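You operate a simulated robot arm through the tools that you are given. There is no shell and no other tool.

You run a simulated robot arm. Do the job below in one go: nothing can be reset, and whatever is moved stays where it is left.

TASK
Wipe both dust patches off the beam, then run the slide to stop A and clamp it.
Fine: use the green pad and put it back; the stops stay where they are. What is to be rubbed or washed off counts as gone when no trace of it is left.

Only the result counts: the job must be done as asked and must still hold three seconds after the hand-in. Knocking over, shifting, dropping, spilling or breaking anything else fails it.

THE ROBOT
A 7-joint arm with a two-finger parallel gripper, fixed in place. Base frame: the origin is on the floor under the middle of its stand, x ahead of it, y to its left, z up. Units: mm, degrees, N and s.
It reaches about 1479 mm from its shoulder. Its first joint turns from -166.0 to 166.0 degrees. Payload 4.4 kg.
Tool frame: the origin (TCP) lies between the finger pads and is the grasp point; the fingertips stand 23 mm ahead of it; z points along the fingers, y is the line along which they close. The gripper opens to 94 mm. The fingers are 38 mm wide and 10 mm thick; the gripper's body (54 by 96 mm) begins 39 mm behind the TCP.
Orientation is that of the tool frame in the base frame, as a unit quaternion [w, x, y, z]. With the fingers straight down and closing along the base's y, the tool's x points along the base's -x, its y along +y and its z along -z.

THE INTERFACE
- The arm moves only by the tool nudge_tool. Its argument "series" is a list of rows, each an object of numbers (a shift or turn left out is 0, a gripper value left out holds the last): "wx", "wy", "wz": the turn, a rotation vector about the tool's x, y, z in rad; "x", "y", "z": the shift along the tool's x, y, z in mm; "claw": the opening in per cent of the stroke, from 0 (shut) to 100 (fully open). In form: [{"wx": .., "wy": .., "wz": .., "x": .., "y": .., "z": .., "claw": ..}, ...]. A call has 1 to 20 rows; each row shifts and turns the commanded pose from where the row before left it, along the tool's axes as they then stand. A row lasts 0.2 s, in which the tool goes at most 50 mm and 8.6 degrees; a call with a longer step from one row to the next is refused whole, and so is a gripper value outside its range. Where a pose cannot be reached the arm comes as near as it can. A force on the tool above 90 N (or 10 N above the force at the start of the call, whichever is more), or a blocked arm, ends the call early, and 0.2 s more pass. Each finger travels about 72 mm/s and halts on what it meets, pressing with about 30 N; the grip force reading is that of the motor and also rises with nothing between the fingers. The clock runs only during rows and for 0.2 s after the last one: add rows that do not move to give the fingers time. The reply holds the time, the measured pose of the TCP, the force on the tool along the base axes, the opening and the grip force, in the units named above and with some noise, with the torque about the TCP (base axes, N m) and any sound that the robot's microphone picked up.
- Cameras (640 x 400 px; columns grow to the right, rows downward): "scene" is fixed at [46.8, -627.4, 1783.9]; the picture's right is [0.60, -0.80, 0.00], its down [-0.40, -0.30, -0.86] and it looks along [0.69, 0.52, -0.50] (base axes); focal length 368 px, centre (320, 200). "wrist" rides on the gripper at [86, 16, -75] in the tool frame; the picture's right is [-0.18, 0.98, 0.00], its down [-0.58, -0.11, -0.81] and it looks along [-0.79, -0.15, 0.59] (tool axes); focal length 243 px, centre (320, 200). There is no depth. A picture from a camera that has moved, and an enlarged one, comes with that camera's place and axes in the base frame and with its lens. The place of the scene camera against the robot may be out by one fixed shift of up to 25 mm in any direction.
- grab_frame(camera): a new picture of that camera. No time passes.
- inspect(camera, box): a new picture of the part [left, top, right, bottom] of that camera's present view, enlarged. No time passes.
- hand_in(): hands the job in; it is judged then, once.

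Places have to be worked out from the pictures, the camera data and where the tool is seen. Open the gripper and draw the arm clear of the work before you hand the job in, unless the task says otherwise.

The tools are called after "Emit:" as a command line: name --argument value ..., lists and objects as JSON in quotes. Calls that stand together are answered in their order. nudge_tool: Moves the arm, as the interface text tells. Its arguments: {"type":"object","properties":{"series":{"type":"array","items":{"type":"object","properties":{"wx":{"type":"number"},"wy":{"type":"number"},"wz":{"type":"number"},"x":{"type":"number"},"y":{"type":"number"},"z":{"type":"number"},"claw":{"type":"number"}}}}},"required":["series"]} The other tools are called the same way: grab_frame (camera) takes a picture; inspect (camera, box) takes an enlarged picture of a part of a camera's view; hand_in () hands the job in.

At the start:

```text
t: 0.0
tool_pos: [640.2, -87.2, 1447.2]
ee_rot: [0.0, 0.0, 1.0, 0.0]
ft_force: [-0.5, 0.1, -0.4]
wrist_torque: [0.03, 0.0, 0.0]
gripper_width: 94.0
finger_force: 0.0
```

scene: 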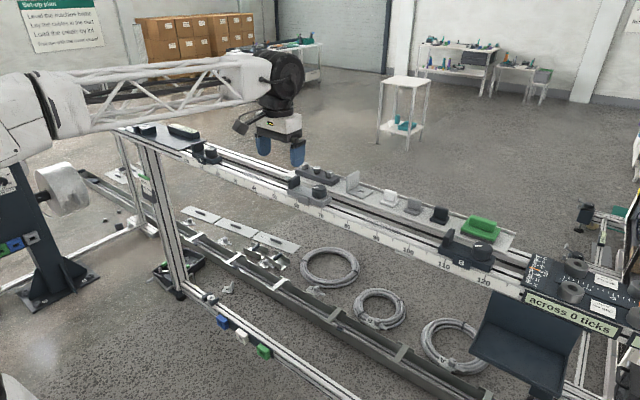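
wrist: 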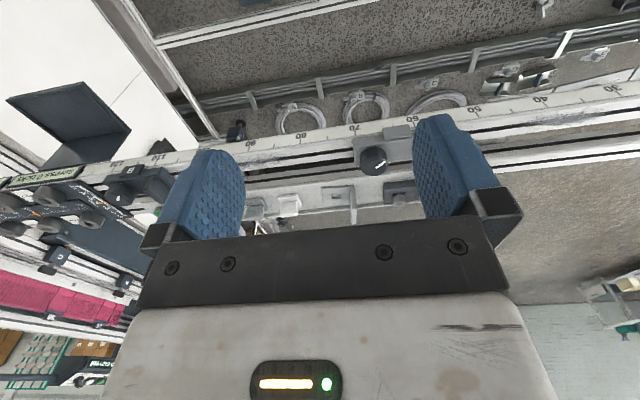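

I'll look closely at the work area first, before moving anything.

Emit:
inspect --camera "scene" --box '[180, 120, 360, 232]'

Emit:
inspect --camera "scene" --box '[340, 170, 520, 282]'

Emit:
inspect --camera "scene" --box '[480, 220, 640, 320]'

Emit:
inspect --camera "wrist" --box '[0, 100, 260, 262]'

Emit:
inspect --camera "wrist" --box '[240, 80, 480, 230]'

Emit:
inspect --camera "scene" --box '[80, 100, 260, 212]'

```text
3.56 times, centred on (270, 176) of scene
camera zoom: at [46.8, -627.4, 1783.9], right [0.6, -0.8, 0.0], down [-0.4, -0.3, -0.86], along [0.69, 0.52, -0.5], focal length 1308 px, centre (498, 285)
```

zoom: 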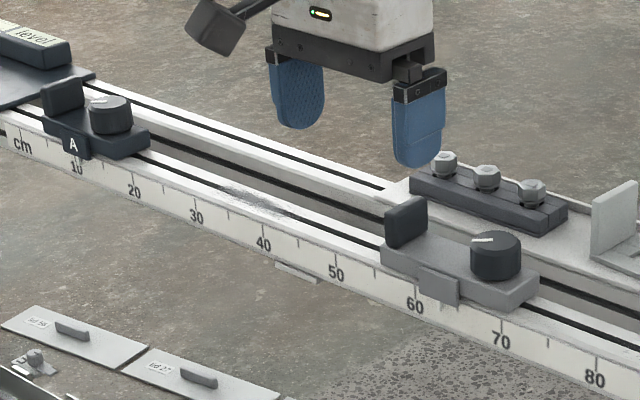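

```text
3.56 times, centred on (430, 226) of scene
camera zoom: at [46.8, -627.4, 1783.9], right [0.6, -0.8, 0.0], down [-0.4, -0.3, -0.86], along [0.69, 0.52, -0.5], focal length 1308 px, centre (-71, 108)
```

zoom: 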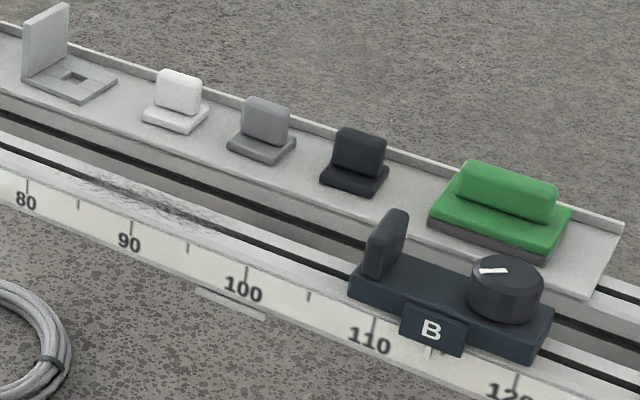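

```text
4.00 times, centred on (560, 270) of scene
camera zoom: at [46.8, -627.4, 1783.9], right [0.6, -0.8, 0.0], down [-0.4, -0.3, -0.86], along [0.69, 0.52, -0.5], focal length 1471 px, centre (-640, -80)
```

zoom: 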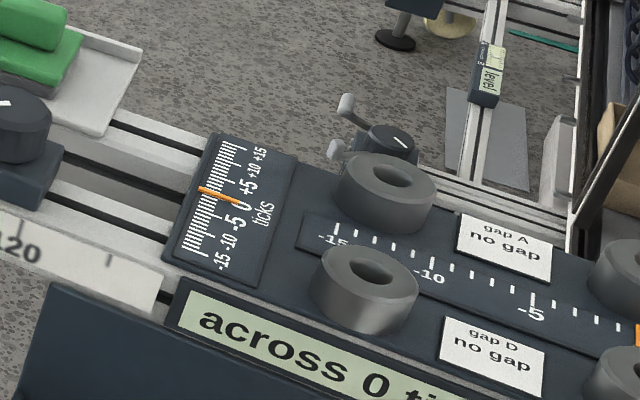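

```text
2.46 times, centred on (130, 181) of wrist
camera zoom: at [553.7, -71.4, 1522.4], right [0.18, 0.98, 0.0], down [0.58, -0.11, 0.81], along [0.79, -0.15, -0.59], focal length 597 px, centre (788, 247)
```

zoom: 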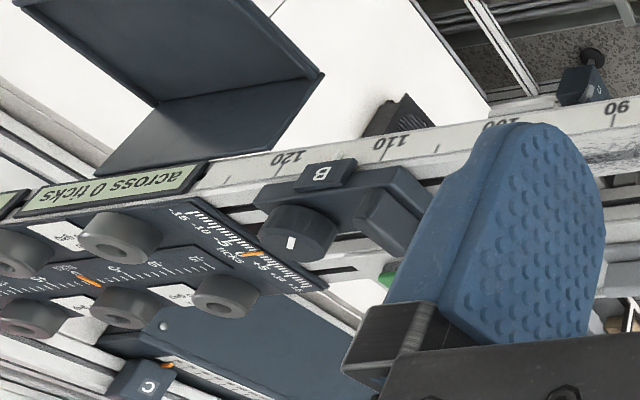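

```text
2.67 times, centred on (360, 155) of wrist
camera zoom: at [553.7, -71.4, 1522.4], right [0.18, 0.98, 0.0], down [0.58, -0.11, 0.81], along [0.79, -0.15, -0.59], focal length 647 px, centre (213, 320)
```

zoom: 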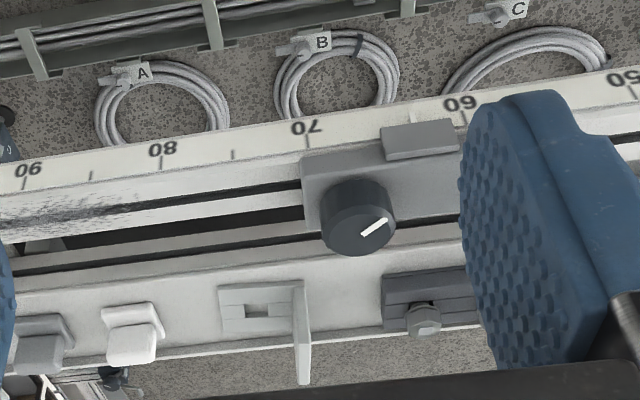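

```text
3.56 times, centred on (170, 156) of scene
camera zoom: at [46.8, -627.4, 1783.9], right [0.6, -0.8, 0.0], down [-0.4, -0.3, -0.86], along [0.69, 0.52, -0.5], focal length 1308 px, centre (853, 356)
```

zoom: 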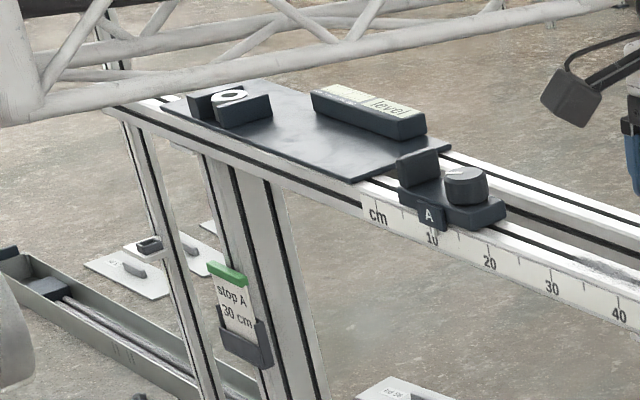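

The scene shows a beam running along base y at roughly z≈1210–1225, with dust around 35–43 cm and 83–97 cm. The grey slide sits at about 60–73 cm, stop A near 10 cm, and the green pad on the tray by stop B. I'll move the wrist camera toward the pad and B side at the same height for a second view.

Emit:
nudge_tool --series '[{"y": -20}, {"y": -40}, {"y": -40}, {"y": -40}, {"y": -40}, {"y": -20}]'

Emit:
grab_frame --camera "wrist"

Emit:
inspect --camera "wrist" --box '[240, 90, 420, 202]'

Emit:
grab_frame --camera "scene"

```text
t: 1.4
tool_pos: [637.2, -285.2, 1446.9]
ee_rot: [0.0, -0.001, 1.0, 0.0]
ft_force: [0.4, 0.3, -0.7]
wrist_torque: [0.02, -0.02, -0.01]
gripper_width: 94.0
finger_force: 0.1
```

```text
taken
camera wrist: at [551.9, -269.5, 1521.9], right [0.18, 0.98, 0.0], down [0.58, -0.11, 0.81], along [0.79, -0.15, -0.59], focal length 243 px, centre (320, 200)
```

wrist: 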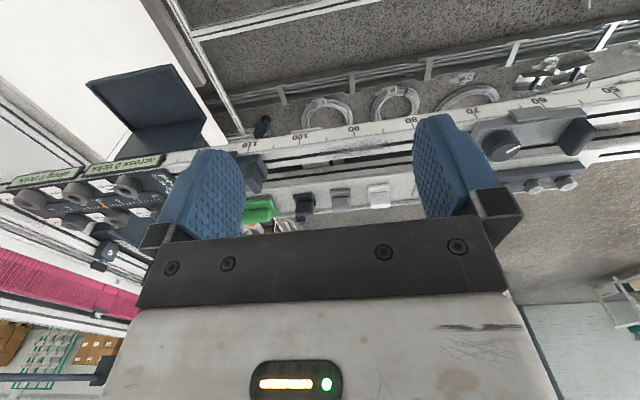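

```text
3.56 times, centred on (330, 146) of wrist
camera zoom: at [551.9, -269.5, 1521.9], right [0.18, 0.98, 0.0], down [0.58, -0.11, 0.81], along [0.79, -0.15, -0.59], focal length 863 px, centre (284, 392)
```

zoom: 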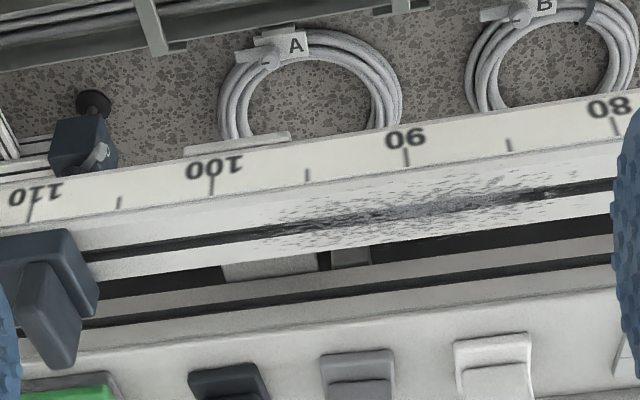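

```text
taken
```

scene: 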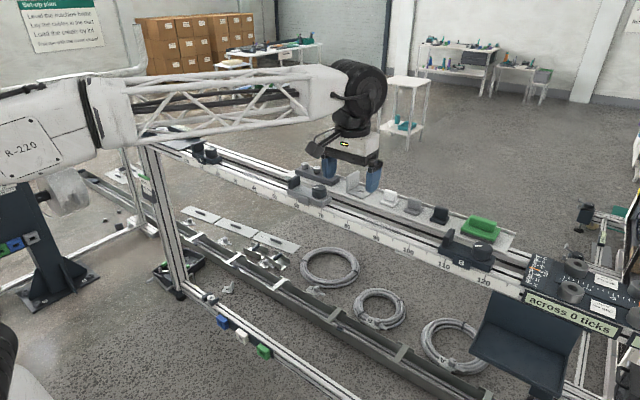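

From two wrist views I get tape ticks at x≈837, z≈1170 with y≈638−10·cm. The beam top is about z≈1178, x≈837–889, and the slide knob top is near (849,−38,1244). Next I move over to look at the pad, which should be near (1005,−485).

Emit:
nudge_tool --series '[{"x": -20, "y": -20}, {"x": -30, "y": -35}, {"x": -30, "y": -35}, {"x": -20, "y": -35}, {"x": -10, "y": -20}]'

Emit:
grab_frame --camera "wrist"

Emit:
inspect --camera "wrist" --box '[235, 100, 425, 219]'

```text
t: 2.6
tool_pos: [746.4, -433.3, 1445.9]
ee_rot: [0.0, 0.0, 1.0, 0.001]
ft_force: [-0.1, 0.0, 1.1]
wrist_torque: [0.0, -0.02, 0.03]
gripper_width: 94.0
finger_force: 0.0
```

```text
taken
camera wrist: at [661.6, -417.0, 1521.8], right [0.18, 0.98, 0.0], down [0.58, -0.11, 0.81], along [0.79, -0.15, -0.59], focal length 243 px, centre (320, 200)
```

wrist: 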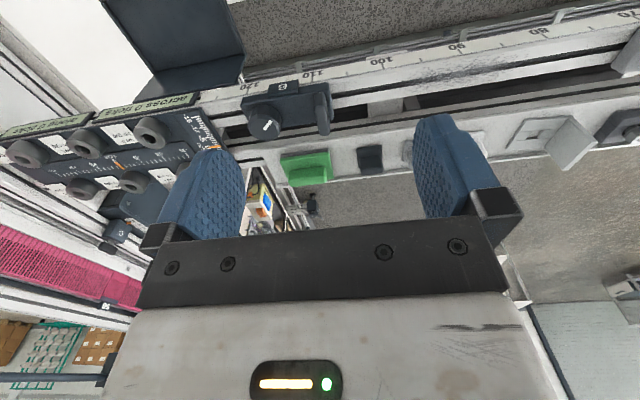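

```text
3.36 times, centred on (330, 160) of wrist
camera zoom: at [661.6, -417.0, 1521.8], right [0.18, 0.98, 0.0], down [0.58, -0.11, 0.81], along [0.79, -0.15, -0.59], focal length 816 px, centre (286, 336)
```

zoom: 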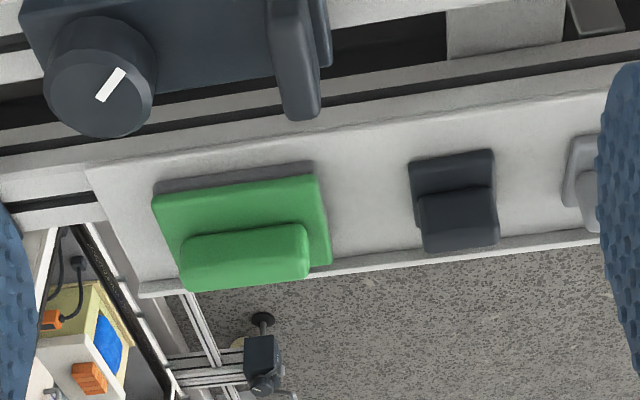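

This shows the pad clearly, with its handle running along y and free of the tray lip. I'll take a second view from closer in for triangulation.

Emit:
nudge_tool --series '[{"x": -20, "y": -10}, {"x": -30, "y": -15}, {"x": -30, "y": -15}, {"x": -20, "y": -10}]'

Emit:
grab_frame --camera "wrist"

Emit:
inspect --camera "wrist" --box '[240, 40, 420, 152]'

Emit:
inspect --camera "wrist" --box '[240, 100, 400, 200]'

```text
t: 3.6
tool_pos: [850.9, -482.3, 1447.3]
ee_rot: [-0.001, -0.001, 1.0, 0.001]
ft_force: [0.0, 0.7, 1.5]
wrist_torque: [-0.02, -0.02, 0.01]
gripper_width: 93.9
finger_force: 0.0
```

```text
taken
camera wrist: at [764.8, -465.1, 1523.4], right [0.18, 0.98, 0.0], down [0.58, -0.11, 0.81], along [0.79, -0.15, -0.59], focal length 243 px, centre (320, 200)
```

wrist: 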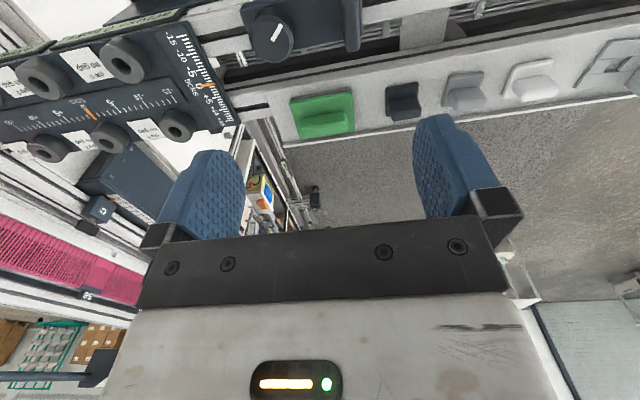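

```text
3.56 times, centred on (330, 96) of wrist
camera zoom: at [764.8, -465.1, 1523.4], right [0.18, 0.98, 0.0], down [0.58, -0.11, 0.81], along [0.79, -0.15, -0.59], focal length 863 px, centre (284, 570)
```

zoom: 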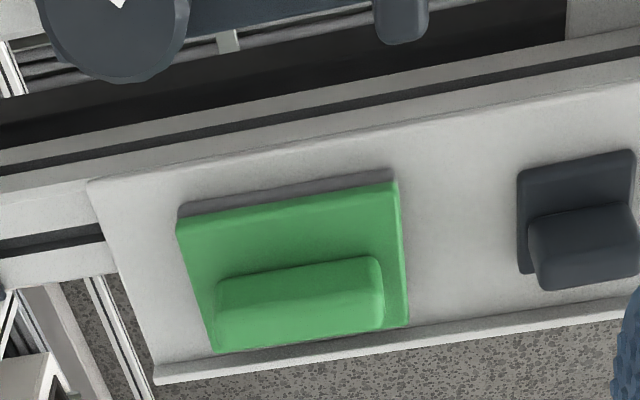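

```text
4.00 times, centred on (320, 150) of wrist
camera zoom: at [764.8, -465.1, 1523.4], right [0.18, 0.98, 0.0], down [0.58, -0.11, 0.81], along [0.79, -0.15, -0.59], focal length 970 px, centre (320, 400)
```

zoom: 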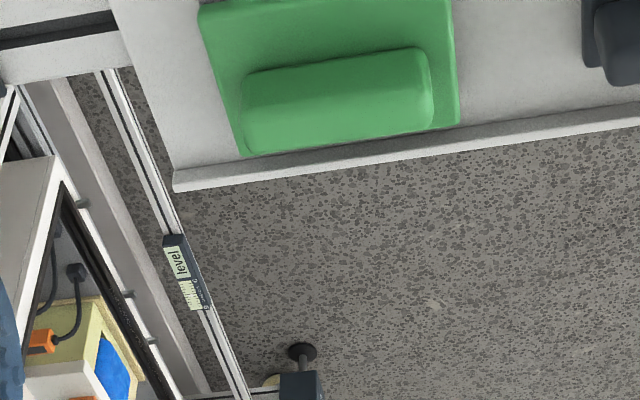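

Triangulating the two views puts the pad base at about x 950–1018, y −546…−456, with its top at z≈1205. The handle is about y −535…−466, x 970–992, with its top at z≈1240. Next I'll look almost straight down on the 90 cm dust patch and then the slide.

Emit:
nudge_tool --series '[{"x": 15, "y": 20}, {"x": 20, "y": 40}, {"x": 15, "y": 45}, {"y": 45}, {"y": 40}, {"y": 20}]'

Emit:
grab_frame --camera "wrist"

Emit:
inspect --camera "wrist" --box '[180, 0, 480, 188]'

```text
t: 5.0
tool_pos: [797.5, -273.6, 1447.6]
ee_rot: [0.001, 0.0, 1.0, 0.0]
ft_force: [0.1, -0.1, -0.4]
wrist_torque: [0.0, 0.04, 0.02]
gripper_width: 94.1
finger_force: 0.1
```

```text
taken
camera wrist: at [712.2, -257.3, 1523.2], right [0.18, 0.98, 0.0], down [0.58, -0.11, 0.81], along [0.79, -0.15, -0.59], focal length 243 px, centre (320, 200)
```

wrist: 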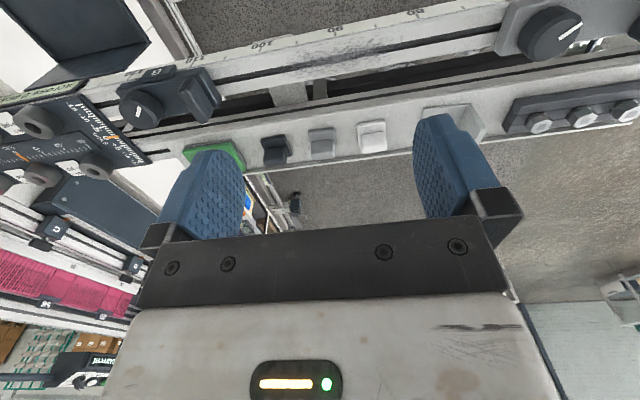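

```text
2.13 times, centred on (330, 94) of wrist
camera zoom: at [712.2, -257.3, 1523.2], right [0.18, 0.98, 0.0], down [0.58, -0.11, 0.81], along [0.79, -0.15, -0.59], focal length 516 px, centre (299, 426)
```

zoom: 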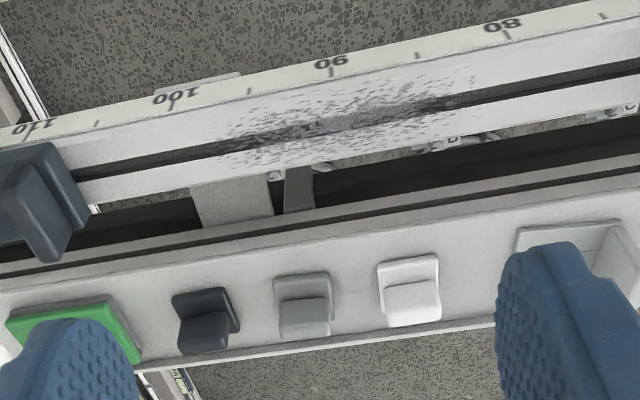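

The beam top is about 40 mm wide (x≈840–880) with its slot near x≈860, and this patch runs from y≈−340 to −175. Now I'll view the slide with its knob.

Emit:
nudge_tool --series '[{"y": 20}, {"y": 45}, {"y": 45}, {"y": 45}, {"y": 45}, {"y": 20}]'

Emit:
grab_frame --camera "wrist"

Emit:
inspect --camera "wrist" --box '[220, 0, 460, 150]'

Emit:
inspect --camera "scene" --box '[280, 160, 350, 204]'

Emit:
inspect --camera "scene" --box '[185, 135, 255, 179]'

Emit:
inspect --camera "scene" --box '[430, 225, 500, 269]'

```text
t: 6.4
tool_pos: [798.0, -52.9, 1445.0]
ee_rot: [0.001, 0.0, 1.0, 0.0]
ft_force: [0.0, -0.4, -0.8]
wrist_torque: [0.01, 0.02, 0.01]
gripper_width: 94.2
finger_force: 0.0
```

```text
taken
camera wrist: at [712.9, -37.5, 1520.6], right [0.18, 0.98, 0.0], down [0.58, -0.11, 0.81], along [0.79, -0.15, -0.59], focal length 243 px, centre (320, 200)
```

wrist: 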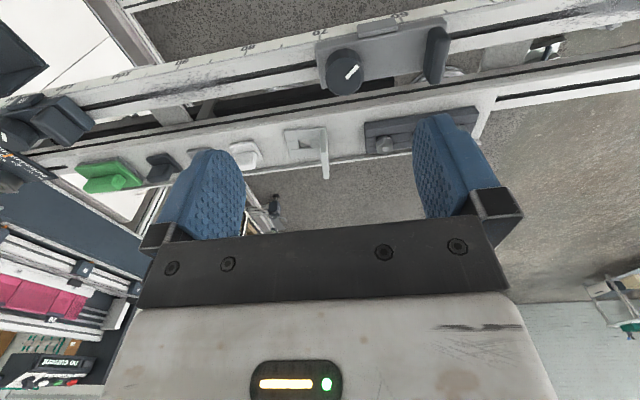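

```text
2.67 times, centred on (340, 75) of wrist
camera zoom: at [712.9, -37.5, 1520.6], right [0.18, 0.98, 0.0], down [0.58, -0.11, 0.81], along [0.79, -0.15, -0.59], focal length 647 px, centre (267, 533)
```

zoom: 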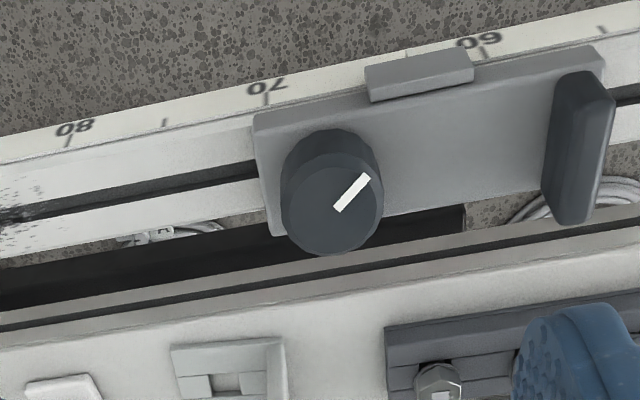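

```text
9.09 times, centred on (315, 182) of scene
camera zoom: at [46.8, -627.4, 1783.9], right [0.6, -0.8, 0.0], down [-0.4, -0.3, -0.86], along [0.69, 0.52, -0.5], focal length 3343 px, centre (366, 364)
```

zoom: 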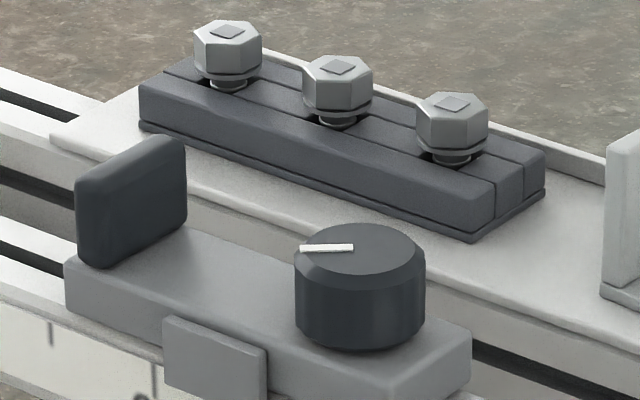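

```text
9.09 times, centred on (220, 157) of scene
camera zoom: at [46.8, -627.4, 1783.9], right [0.6, -0.8, 0.0], down [-0.4, -0.3, -0.86], along [0.69, 0.52, -0.5], focal length 3343 px, centre (1229, 591)
```

zoom: 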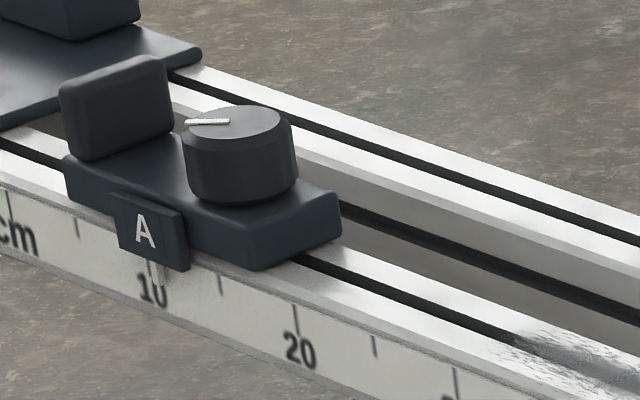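

```text
9.09 times, centred on (465, 247) of scene
camera zoom: at [46.8, -627.4, 1783.9], right [0.6, -0.8, 0.0], down [-0.4, -0.3, -0.86], along [0.69, 0.52, -0.5], focal length 3343 px, centre (-998, -227)
```

zoom: 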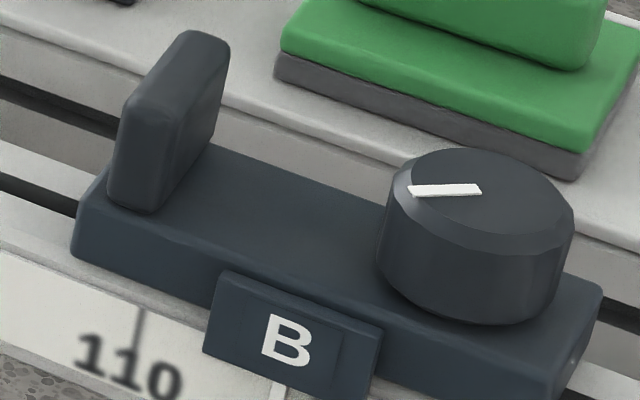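

All three knob marks point the same way (about 127° from +x), so the slide is probably clamped like the stops. The knob sits at about (860,−36), top z≈1235, roughly 44 mm in diameter, and the slide base runs y −65…+81. Now I'll look at patch 1 and stop A.

Emit:
nudge_tool --series '[{"y": 20}, {"y": 45}, {"y": 45}, {"y": 45}, {"y": 45}, {"y": 45}, {"y": 45}, {"y": 45}, {"y": 30}]'

Emit:
grab_frame --camera "wrist"

Emit:
inspect --camera "wrist" --box '[220, 0, 460, 150]'

Emit:
inspect --camera "wrist" --box '[400, 0, 640, 150]'

```text
t: 8.4
tool_pos: [798.8, 309.0, 1446.1]
ee_rot: [0.001, 0.0, 1.0, 0.0]
ft_force: [0.1, 0.5, 0.7]
wrist_torque: [-0.01, -0.03, -0.02]
gripper_width: 94.1
finger_force: 0.1
```

```text
taken
camera wrist: at [712.6, 325.2, 1521.7], right [0.18, 0.98, 0.0], down [0.58, -0.11, 0.81], along [0.79, -0.15, -0.59], focal length 243 px, centre (320, 200)
```

wrist: 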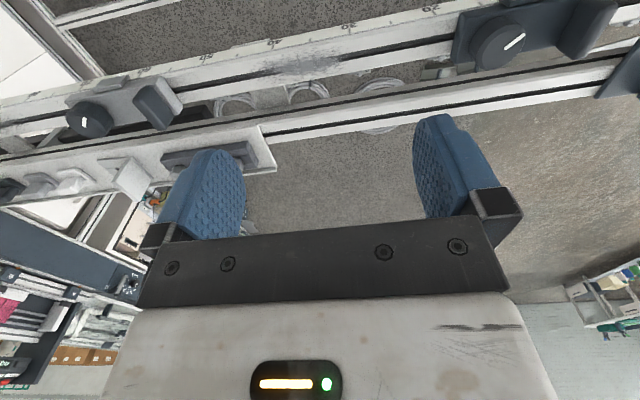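

```text
2.67 times, centred on (340, 75) of wrist
camera zoom: at [712.6, 325.2, 1521.7], right [0.18, 0.98, 0.0], down [0.58, -0.11, 0.81], along [0.79, -0.15, -0.59], focal length 647 px, centre (267, 533)
```

zoom: 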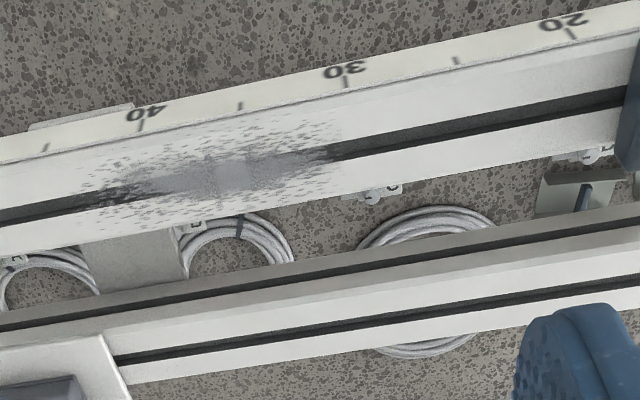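

```text
2.67 times, centred on (520, 75) of wrist
camera zoom: at [712.6, 325.2, 1521.7], right [0.18, 0.98, 0.0], down [0.58, -0.11, 0.81], along [0.79, -0.15, -0.59], focal length 647 px, centre (-213, 533)
```

zoom: 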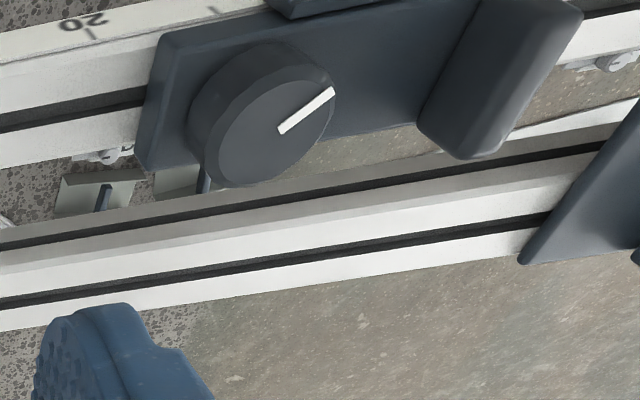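

Patch 1 spans y≈197…337 on the beam top, and stop A's near end is at y≈463. Now I'll fly at the same height to above the pad handle at about (981,−500).

Emit:
nudge_tool --series '[{"y": -20}, {"y": -40}, {"y": -45}, {"y": -45}, {"y": -45}, {"y": -45}, {"y": -45}, {"y": -45}, {"y": -45}, {"y": -45}, {"y": -45}, {"x": -10, "y": -45}, {"x": -25, "y": -42}, {"x": -30, "y": -38}, {"x": -30, "y": -38}, {"x": -30, "y": -38}, {"x": -30, "y": -38}, {"x": -20, "y": -35}, {"x": -8, "y": -30}, {"x": 0, "y": -10}]'

Emit:
grab_frame --camera "wrist"

Emit:
inspect --camera "wrist" --box '[200, 0, 440, 150]'

Emit:
inspect --camera "scene" --box '[410, 140, 550, 228]'

```text
t: 12.6
tool_pos: [984.6, -466.2, 1448.8]
ee_rot: [0.0, 0.0, 1.0, 0.0]
ft_force: [0.2, -0.3, 0.1]
wrist_torque: [-0.03, -0.02, -0.03]
gripper_width: 94.1
finger_force: 0.0
```

```text
taken
camera wrist: at [897.3, -449.0, 1524.1], right [0.18, 0.98, 0.0], down [0.58, -0.11, 0.81], along [0.79, -0.15, -0.59], focal length 243 px, centre (320, 200)
```

wrist: 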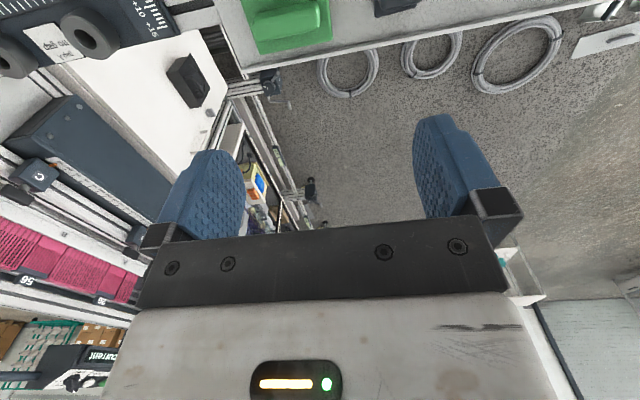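

```text
2.67 times, centred on (320, 75) of wrist
camera zoom: at [897.3, -449.0, 1524.1], right [0.18, 0.98, 0.0], down [0.58, -0.11, 0.81], along [0.79, -0.15, -0.59], focal length 647 px, centre (320, 533)
```

zoom: 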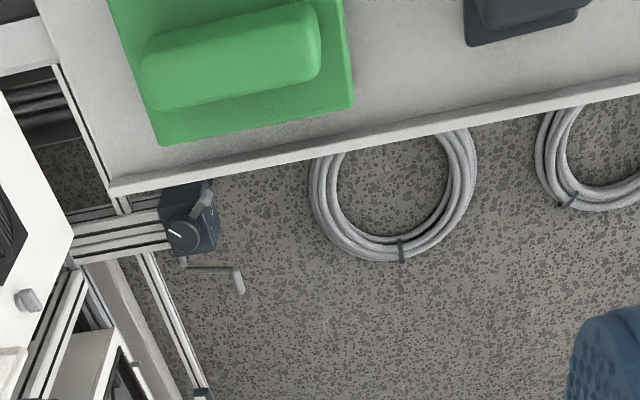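

```text
4.55 times, centred on (480, 184) of scene
camera zoom: at [46.8, -627.4, 1783.9], right [0.6, -0.8, 0.0], down [-0.4, -0.3, -0.86], along [0.69, 0.52, -0.5], focal length 1672 px, centre (-407, 273)
```

zoom: 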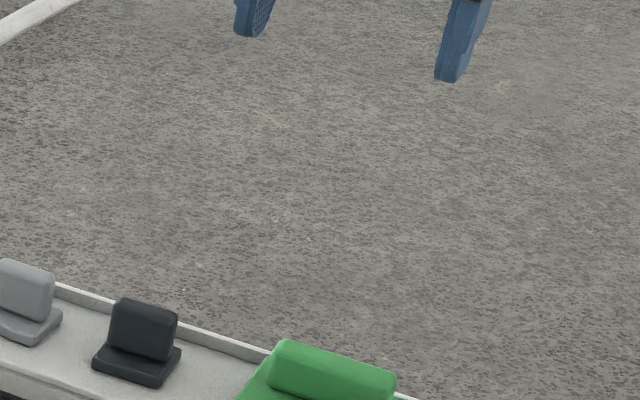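

A third view confirms the handle at y −534…−467, x≈968–989, top z≈1240. I'll centre over (979,−500.5) and descend partway, then check alignment.

Emit:
nudge_tool --series '[{"x": 2, "y": -17}, {"x": 2, "y": -17}, {"z": 20}, {"z": 35}, {"z": 35}, {"z": 35}, {"z": 15}, {"z": 0}]'

Emit:
grab_frame --camera "wrist"

Emit:
inspect --camera "scene" --box '[410, 160, 550, 248]'

```text
t: 14.4
tool_pos: [978.4, -500.6, 1306.5]
ee_rot: [0.0, -0.001, 1.0, 0.0]
ft_force: [0.3, -0.7, 1.2]
wrist_torque: [0.02, 0.0, -0.02]
gripper_width: 94.2
finger_force: 0.1
```

```text
taken
camera wrist: at [892.2, -483.9, 1382.8], right [0.18, 0.98, 0.0], down [0.58, -0.11, 0.81], along [0.79, -0.15, -0.59], focal length 243 px, centre (320, 200)
```

wrist: 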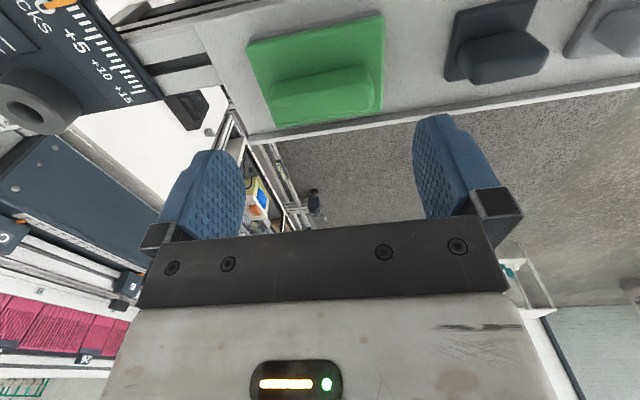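

```text
4.55 times, centred on (480, 204) of scene
camera zoom: at [46.8, -627.4, 1783.9], right [0.6, -0.8, 0.0], down [-0.4, -0.3, -0.86], along [0.69, 0.52, -0.5], focal length 1672 px, centre (-407, 182)
```

zoom: 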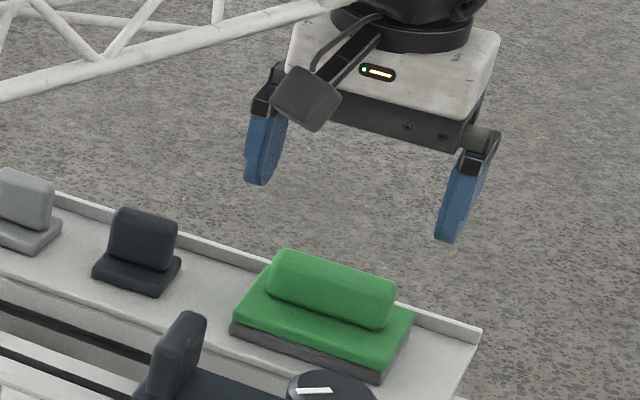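

Alignment looks good: the handle centre computes to y≈−499, midway between the fingers. I'll descend 68 mm so the tips straddle the handle just above the green plate.

Emit:
nudge_tool --series '[{"z": 15}, {"z": 20}, {"z": 15}, {"z": 10}, {"z": 8}, {"z": 0}]'

Emit:
grab_frame --camera "wrist"

Emit:
inspect --camera "scene" --box '[430, 180, 530, 242]'

```text
t: 15.8
tool_pos: [977.5, -499.9, 1239.1]
ee_rot: [0.0, 0.0, 1.0, -0.001]
ft_force: [0.1, -0.1, -0.1]
wrist_torque: [0.04, 0.0, -0.02]
gripper_width: 93.9
finger_force: 0.2
```

```text
taken
camera wrist: at [892.8, -482.9, 1314.1], right [0.18, 0.98, 0.0], down [0.58, -0.11, 0.81], along [0.79, -0.15, -0.59], focal length 243 px, centre (320, 200)
```

wrist: 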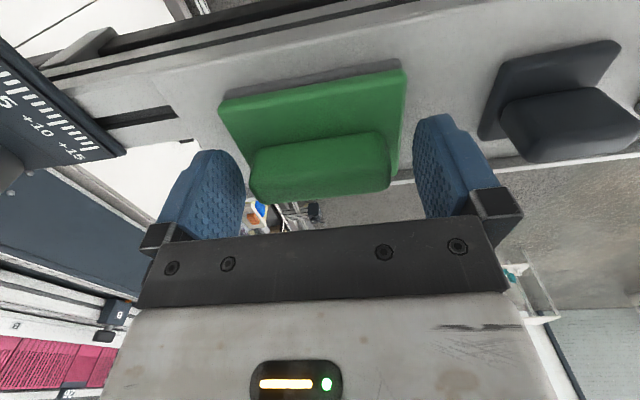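

```text
6.40 times, centred on (480, 211) of scene
camera zoom: at [46.8, -627.4, 1783.9], right [0.6, -0.8, 0.0], down [-0.4, -0.3, -0.86], along [0.69, 0.52, -0.5], focal length 2354 px, centre (-704, 130)
```

zoom: 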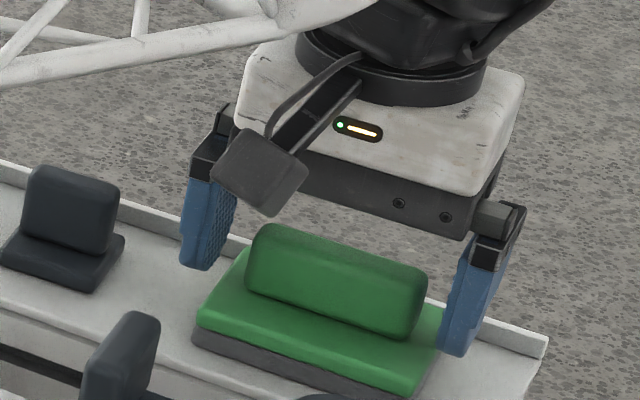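

The handle is centred between the fingers at y≈−500.8, and the tips are around z≈1215 with the green plate at about 1200–1204. I'll lower another 4 mm and close on the handle.

Emit:
nudge_tool --series '[{"z": 4}, {"z": 0, "claw": 70}, {"claw": 50}, {"claw": 0}, {"claw": 0}, {"claw": 0}]'

Emit:
inspect --camera "scene" --box '[430, 180, 530, 242]'

Emit:
grab_frame --camera "wrist"

```text
t: 17.2
tool_pos: [978.6, -498.1, 1235.3]
ee_rot: [0.0, 0.0, 1.0, 0.0]
ft_force: [-0.1, 0.7, 1.7]
wrist_torque: [-0.07, 0.02, 0.01]
gripper_width: 69.5
finger_force: 30.0
```

```text
6.40 times, centred on (480, 211) of scene
camera zoom: at [46.8, -627.4, 1783.9], right [0.6, -0.8, 0.0], down [-0.4, -0.3, -0.86], along [0.69, 0.52, -0.5], focal length 2354 px, centre (-704, 130)
```

zoom: 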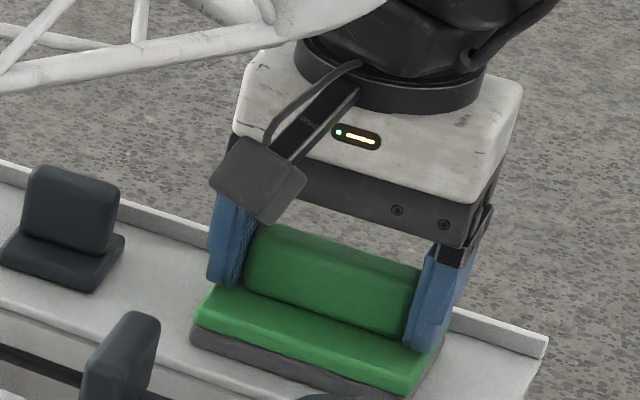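

```text
taken
camera wrist: at [892.9, -483.1, 1310.7], right [0.18, 0.98, 0.0], down [0.58, -0.11, 0.81], along [0.79, -0.15, -0.59], focal length 243 px, centre (320, 200)
```

wrist: 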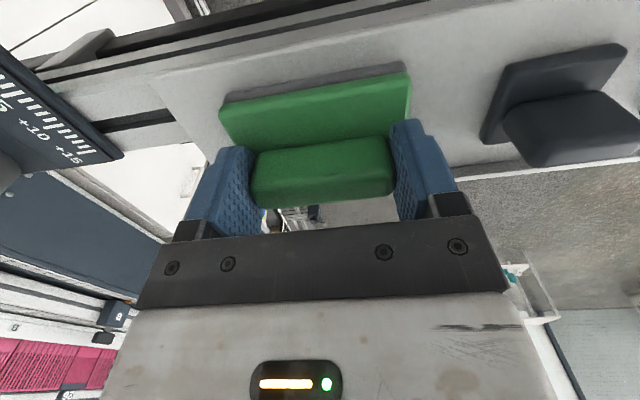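

The grip is solid at 69.5 mm and 30 N; the commanded pose at grip was about (979.2,−500.2,1235.2), which I'll use for the return. Now I'll lift the pad 110 mm straight up.

Emit:
nudge_tool --series '[{"z": -5}, {"z": -10}, {"z": -20}, {"z": -30}, {"z": -30}, {"z": -15}, {"z": 0}]'

Emit:
grab_frame --camera "wrist"

Emit:
inspect --camera "scene" --box '[410, 140, 550, 228]'

```text
t: 18.8
tool_pos: [978.1, -501.6, 1346.0]
ee_rot: [0.001, 0.0, 1.0, 0.0]
ft_force: [-0.6, -0.5, -0.5]
wrist_torque: [0.02, 0.05, 0.02]
gripper_width: 69.5
finger_force: 29.7
```

```text
taken
camera wrist: at [892.6, -484.5, 1420.8], right [0.18, 0.98, 0.0], down [0.58, -0.11, 0.81], along [0.79, -0.15, -0.59], focal length 243 px, centre (320, 200)
```

wrist: 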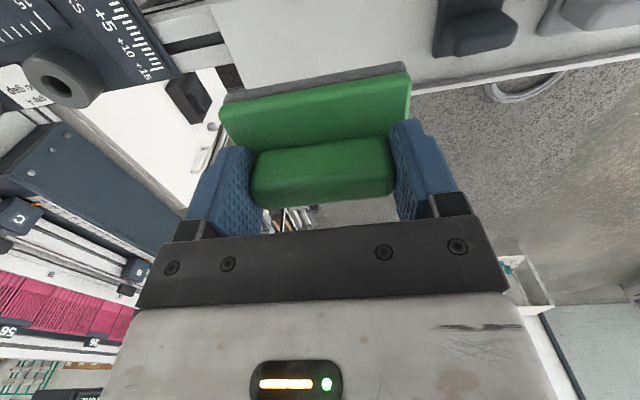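

```text
4.55 times, centred on (480, 184) of scene
camera zoom: at [46.8, -627.4, 1783.9], right [0.6, -0.8, 0.0], down [-0.4, -0.3, -0.86], along [0.69, 0.52, -0.5], focal length 1672 px, centre (-407, 273)
```

zoom: 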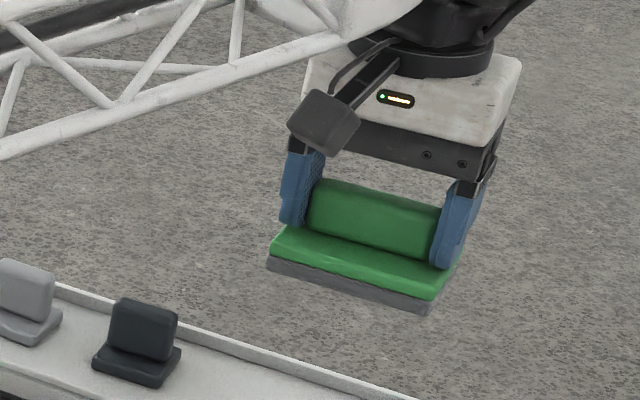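

The pad lifted cleanly with no slip. I'll carry it at this height to above the centre of patch 2, about (860,−257).

Emit:
nudge_tool --series '[{"x": 10, "y": 15}, {"x": 17, "y": 33}, {"x": 18, "y": 35}, {"x": 18, "y": 35}, {"x": 18, "y": 35}, {"x": 18, "y": 40}, {"x": 13, "y": 35}, {"x": 7, "y": 15}, {"z": 20}, {"z": 30}, {"z": 25}, {"z": 10}, {"z": 0}]'

Emit:
grab_frame --camera "wrist"

Emit:
grab_frame --camera "scene"

Emit:
inspect --camera "scene" --box '[330, 150, 470, 238]'

```text
t: 21.6
tool_pos: [858.6, -258.3, 1258.9]
ee_rot: [0.0, 0.001, 1.0, 0.001]
ft_force: [0.2, -0.1, -0.5]
wrist_torque: [-0.02, -0.02, -0.03]
gripper_width: 69.6
finger_force: 30.0
```

```text
taken
camera wrist: at [773.4, -242.3, 1333.8], right [0.18, 0.98, 0.0], down [0.58, -0.11, 0.81], along [0.79, -0.15, -0.59], focal length 243 px, centre (320, 200)
```

wrist: 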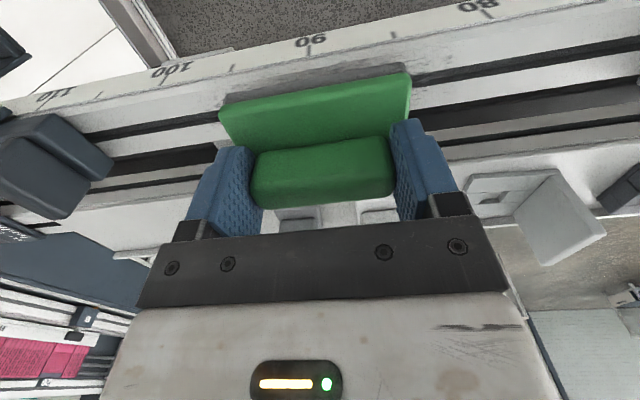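

```text
taken
```

scene: 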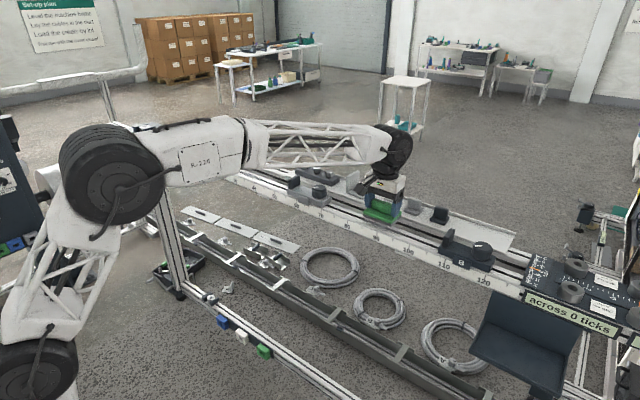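

```text
4.55 times, centred on (400, 194) of scene
camera zoom: at [46.8, -627.4, 1783.9], right [0.6, -0.8, 0.0], down [-0.4, -0.3, -0.86], along [0.69, 0.52, -0.5], focal length 1672 px, centre (-44, 227)
```

zoom: 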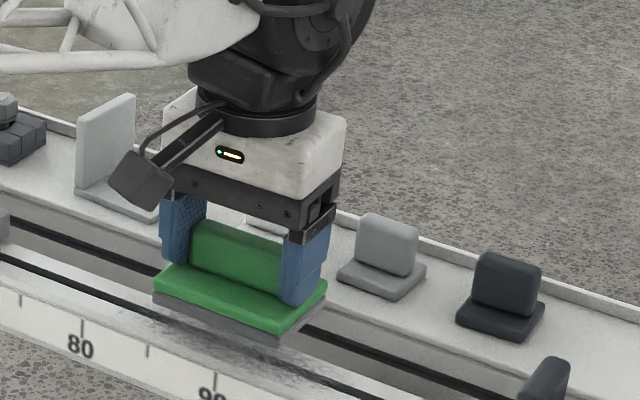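

The pad hovers about 25 mm above the patch. I'll come down 18 mm and then feel for contact in small steps.

Emit:
nudge_tool --series '[{"z": 8}, {"z": 6}, {"z": 4}, {"z": 0}]'

Emit:
grab_frame --camera "wrist"

Emit:
inspect --camera "scene" --box '[340, 170, 430, 226]'

```text
t: 22.6
tool_pos: [858.6, -256.5, 1242.2]
ee_rot: [0.0, -0.001, 1.0, 0.0]
ft_force: [0.8, -0.6, -0.6]
wrist_torque: [0.0, 0.02, -0.03]
gripper_width: 69.1
finger_force: 30.5
```

```text
taken
camera wrist: at [772.6, -240.6, 1317.4], right [0.18, 0.98, 0.0], down [0.58, -0.11, 0.81], along [0.79, -0.15, -0.59], focal length 243 px, centre (320, 200)
```

wrist: 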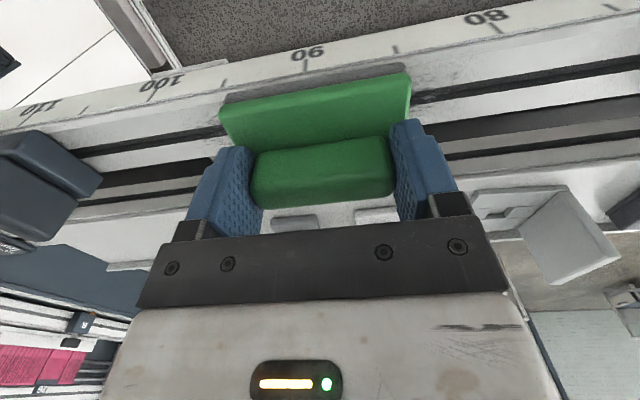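

```text
7.11 times, centred on (385, 198) of scene
camera zoom: at [46.8, -627.4, 1783.9], right [0.6, -0.8, 0.0], down [-0.4, -0.3, -0.86], along [0.69, 0.52, -0.5], focal length 2615 px, centre (-142, 214)
```

zoom: 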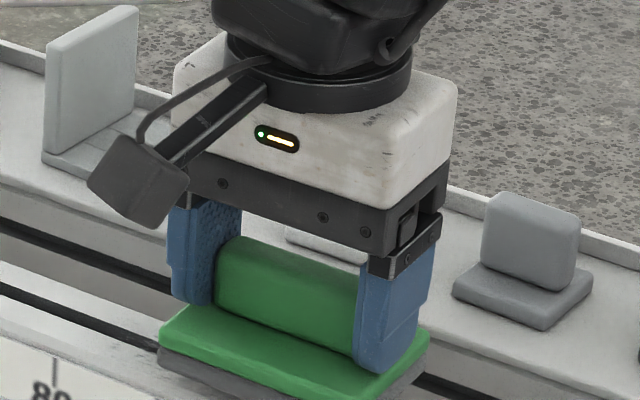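

No contact yet. I'll check the beam's edges and slot against the felt in an enlarged wrist view before pressing.

Emit:
inspect --camera "wrist" --box '[400, 0, 600, 125]'

Emit:
inspect --camera "wrist" --box '[200, 20, 440, 170]'

```text
3.20 times, centred on (500, 62) of wrist
camera zoom: at [772.6, -240.6, 1317.4], right [0.18, 0.98, 0.0], down [0.58, -0.11, 0.81], along [0.79, -0.15, -0.59], focal length 776 px, centre (-256, 640)
```

zoom: 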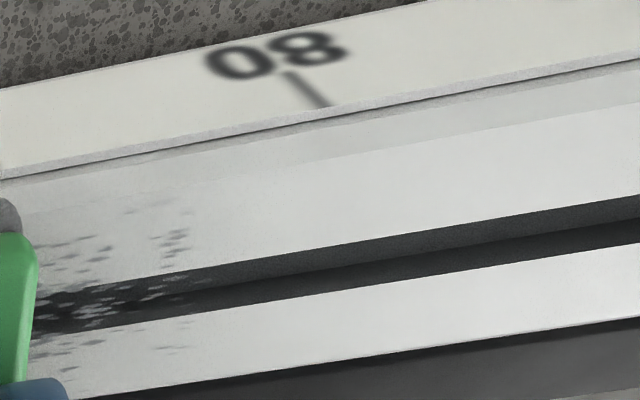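

```text
2.67 times, centred on (320, 95) of wrist
camera zoom: at [772.6, -240.6, 1317.4], right [0.18, 0.98, 0.0], down [0.58, -0.11, 0.81], along [0.79, -0.15, -0.59], focal length 647 px, centre (320, 480)
```

zoom: 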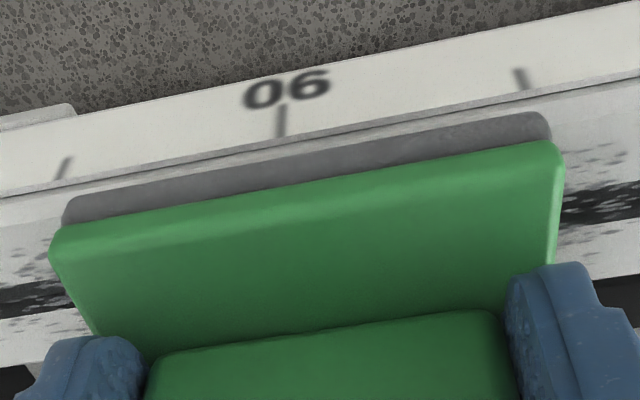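

Felt spans about x 835–888 against a beam top of about 842–884, so it covers the full width. I'll continue down in 2 mm steps and watch the force.

Emit:
nudge_tool --series '[{"x": -1, "z": 2}, {"z": 2}, {"z": 2}, {"z": 0}]'

```text
t: 23.6
tool_pos: [858.7, -256.7, 1235.8]
ee_rot: [0.0, 0.0, 1.0, -0.001]
ft_force: [0.0, 0.2, -0.9]
wrist_torque: [0.0, 0.0, 0.02]
gripper_width: 69.5
finger_force: 29.3
```

No contact yet at commanded z≈1236. I continue down in small steps.

Emit:
nudge_tool --series '[{"z": 2}, {"z": 1}, {"z": 0}]'

Emit:
inspect --camera "scene" --box '[350, 185, 420, 229]'

```text
t: 24.4
tool_pos: [860.5, -257.6, 1234.4]
ee_rot: [0.0, 0.0, 1.0, 0.0]
ft_force: [0.3, -0.3, -1.7]
wrist_torque: [0.0, 0.0, 0.02]
gripper_width: 69.6
finger_force: 29.8
```

```text
9.09 times, centred on (385, 207) of scene
camera zoom: at [46.8, -627.4, 1783.9], right [0.6, -0.8, 0.0], down [-0.4, -0.3, -0.86], along [0.69, 0.52, -0.5], focal length 3343 px, centre (-271, 136)
```

zoom: 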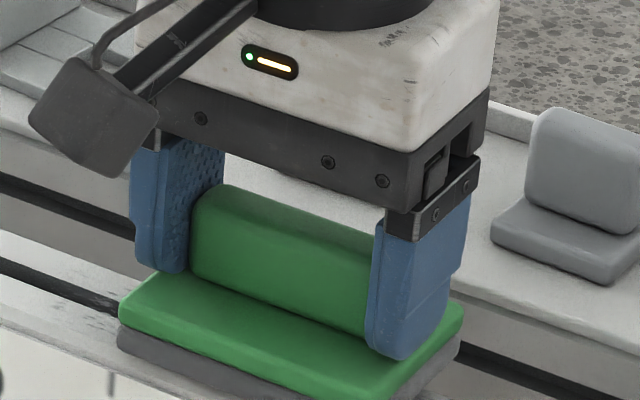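

Emit:
nudge_tool --series '[{"z": 2}, {"z": 1}, {"z": 0}]'

```text
t: 25.2
tool_pos: [861.2, -258.7, 1231.3]
ee_rot: [0.0, 0.0, 1.0, 0.0]
ft_force: [0.0, -0.3, -1.3]
wrist_torque: [0.01, -0.01, 0.0]
gripper_width: 69.6
finger_force: 30.2
```

Still no contact force at commanded z≈1230. I go 3 mm further in small steps.

Emit:
nudge_tool --series '[{"z": 1}, {"z": 1}, {"z": 1}, {"z": 0}]'

```text
t: 26.2
tool_pos: [860.2, -258.7, 1228.2]
ee_rot: [0.002, 0.0, 1.0, 0.0]
ft_force: [4.0, 6.7, 26.3]
wrist_torque: [0.25, 0.23, -0.01]
gripper_width: 69.4
finger_force: 29.7
```

Contact: about 26 N upward at commanded z≈1227. I'll start wiping with a gentle stroke toward −y and check the forces.

Emit:
nudge_tool --series '[{"y": -5}, {"y": -10}, {"y": -10}, {"y": -10}, {"y": -10}, {"y": -10}, {"y": -10}, {"y": -10}, {"y": -8}]'

Emit:
grab_frame --camera "wrist"

Emit:
inspect --camera "scene" --box '[340, 170, 450, 238]'

```text
t: 28.2
tool_pos: [860.4, -339.9, 1227.8]
ee_rot: [0.0, 0.0, 1.0, 0.0]
ft_force: [0.1, 8.4, 22.7]
wrist_torque: [0.14, -0.15, -0.01]
gripper_width: 69.5
finger_force: 30.4
```

```text
taken
camera wrist: at [774.6, -324.5, 1303.3], right [0.18, 0.98, 0.0], down [0.58, -0.11, 0.81], along [0.79, -0.15, -0.59], focal length 243 px, centre (320, 200)
```

wrist: 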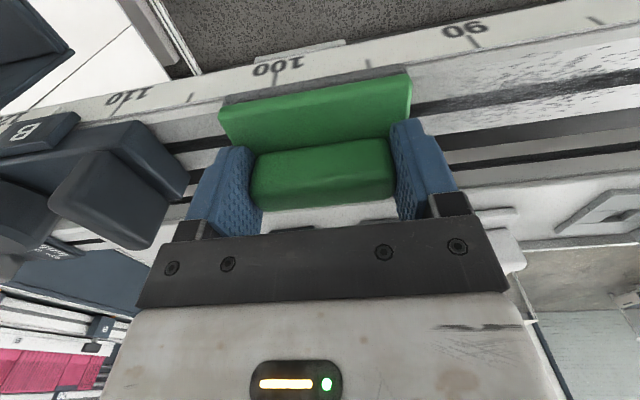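

```text
5.82 times, centred on (395, 204) of scene
camera zoom: at [46.8, -627.4, 1783.9], right [0.6, -0.8, 0.0], down [-0.4, -0.3, -0.86], along [0.69, 0.52, -0.5], focal length 2140 px, centre (-116, 177)
```

zoom: 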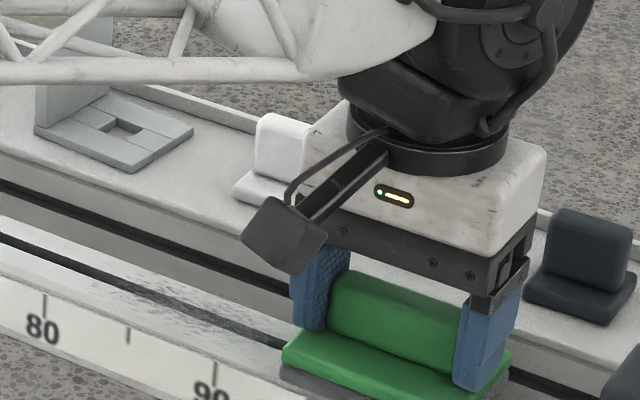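

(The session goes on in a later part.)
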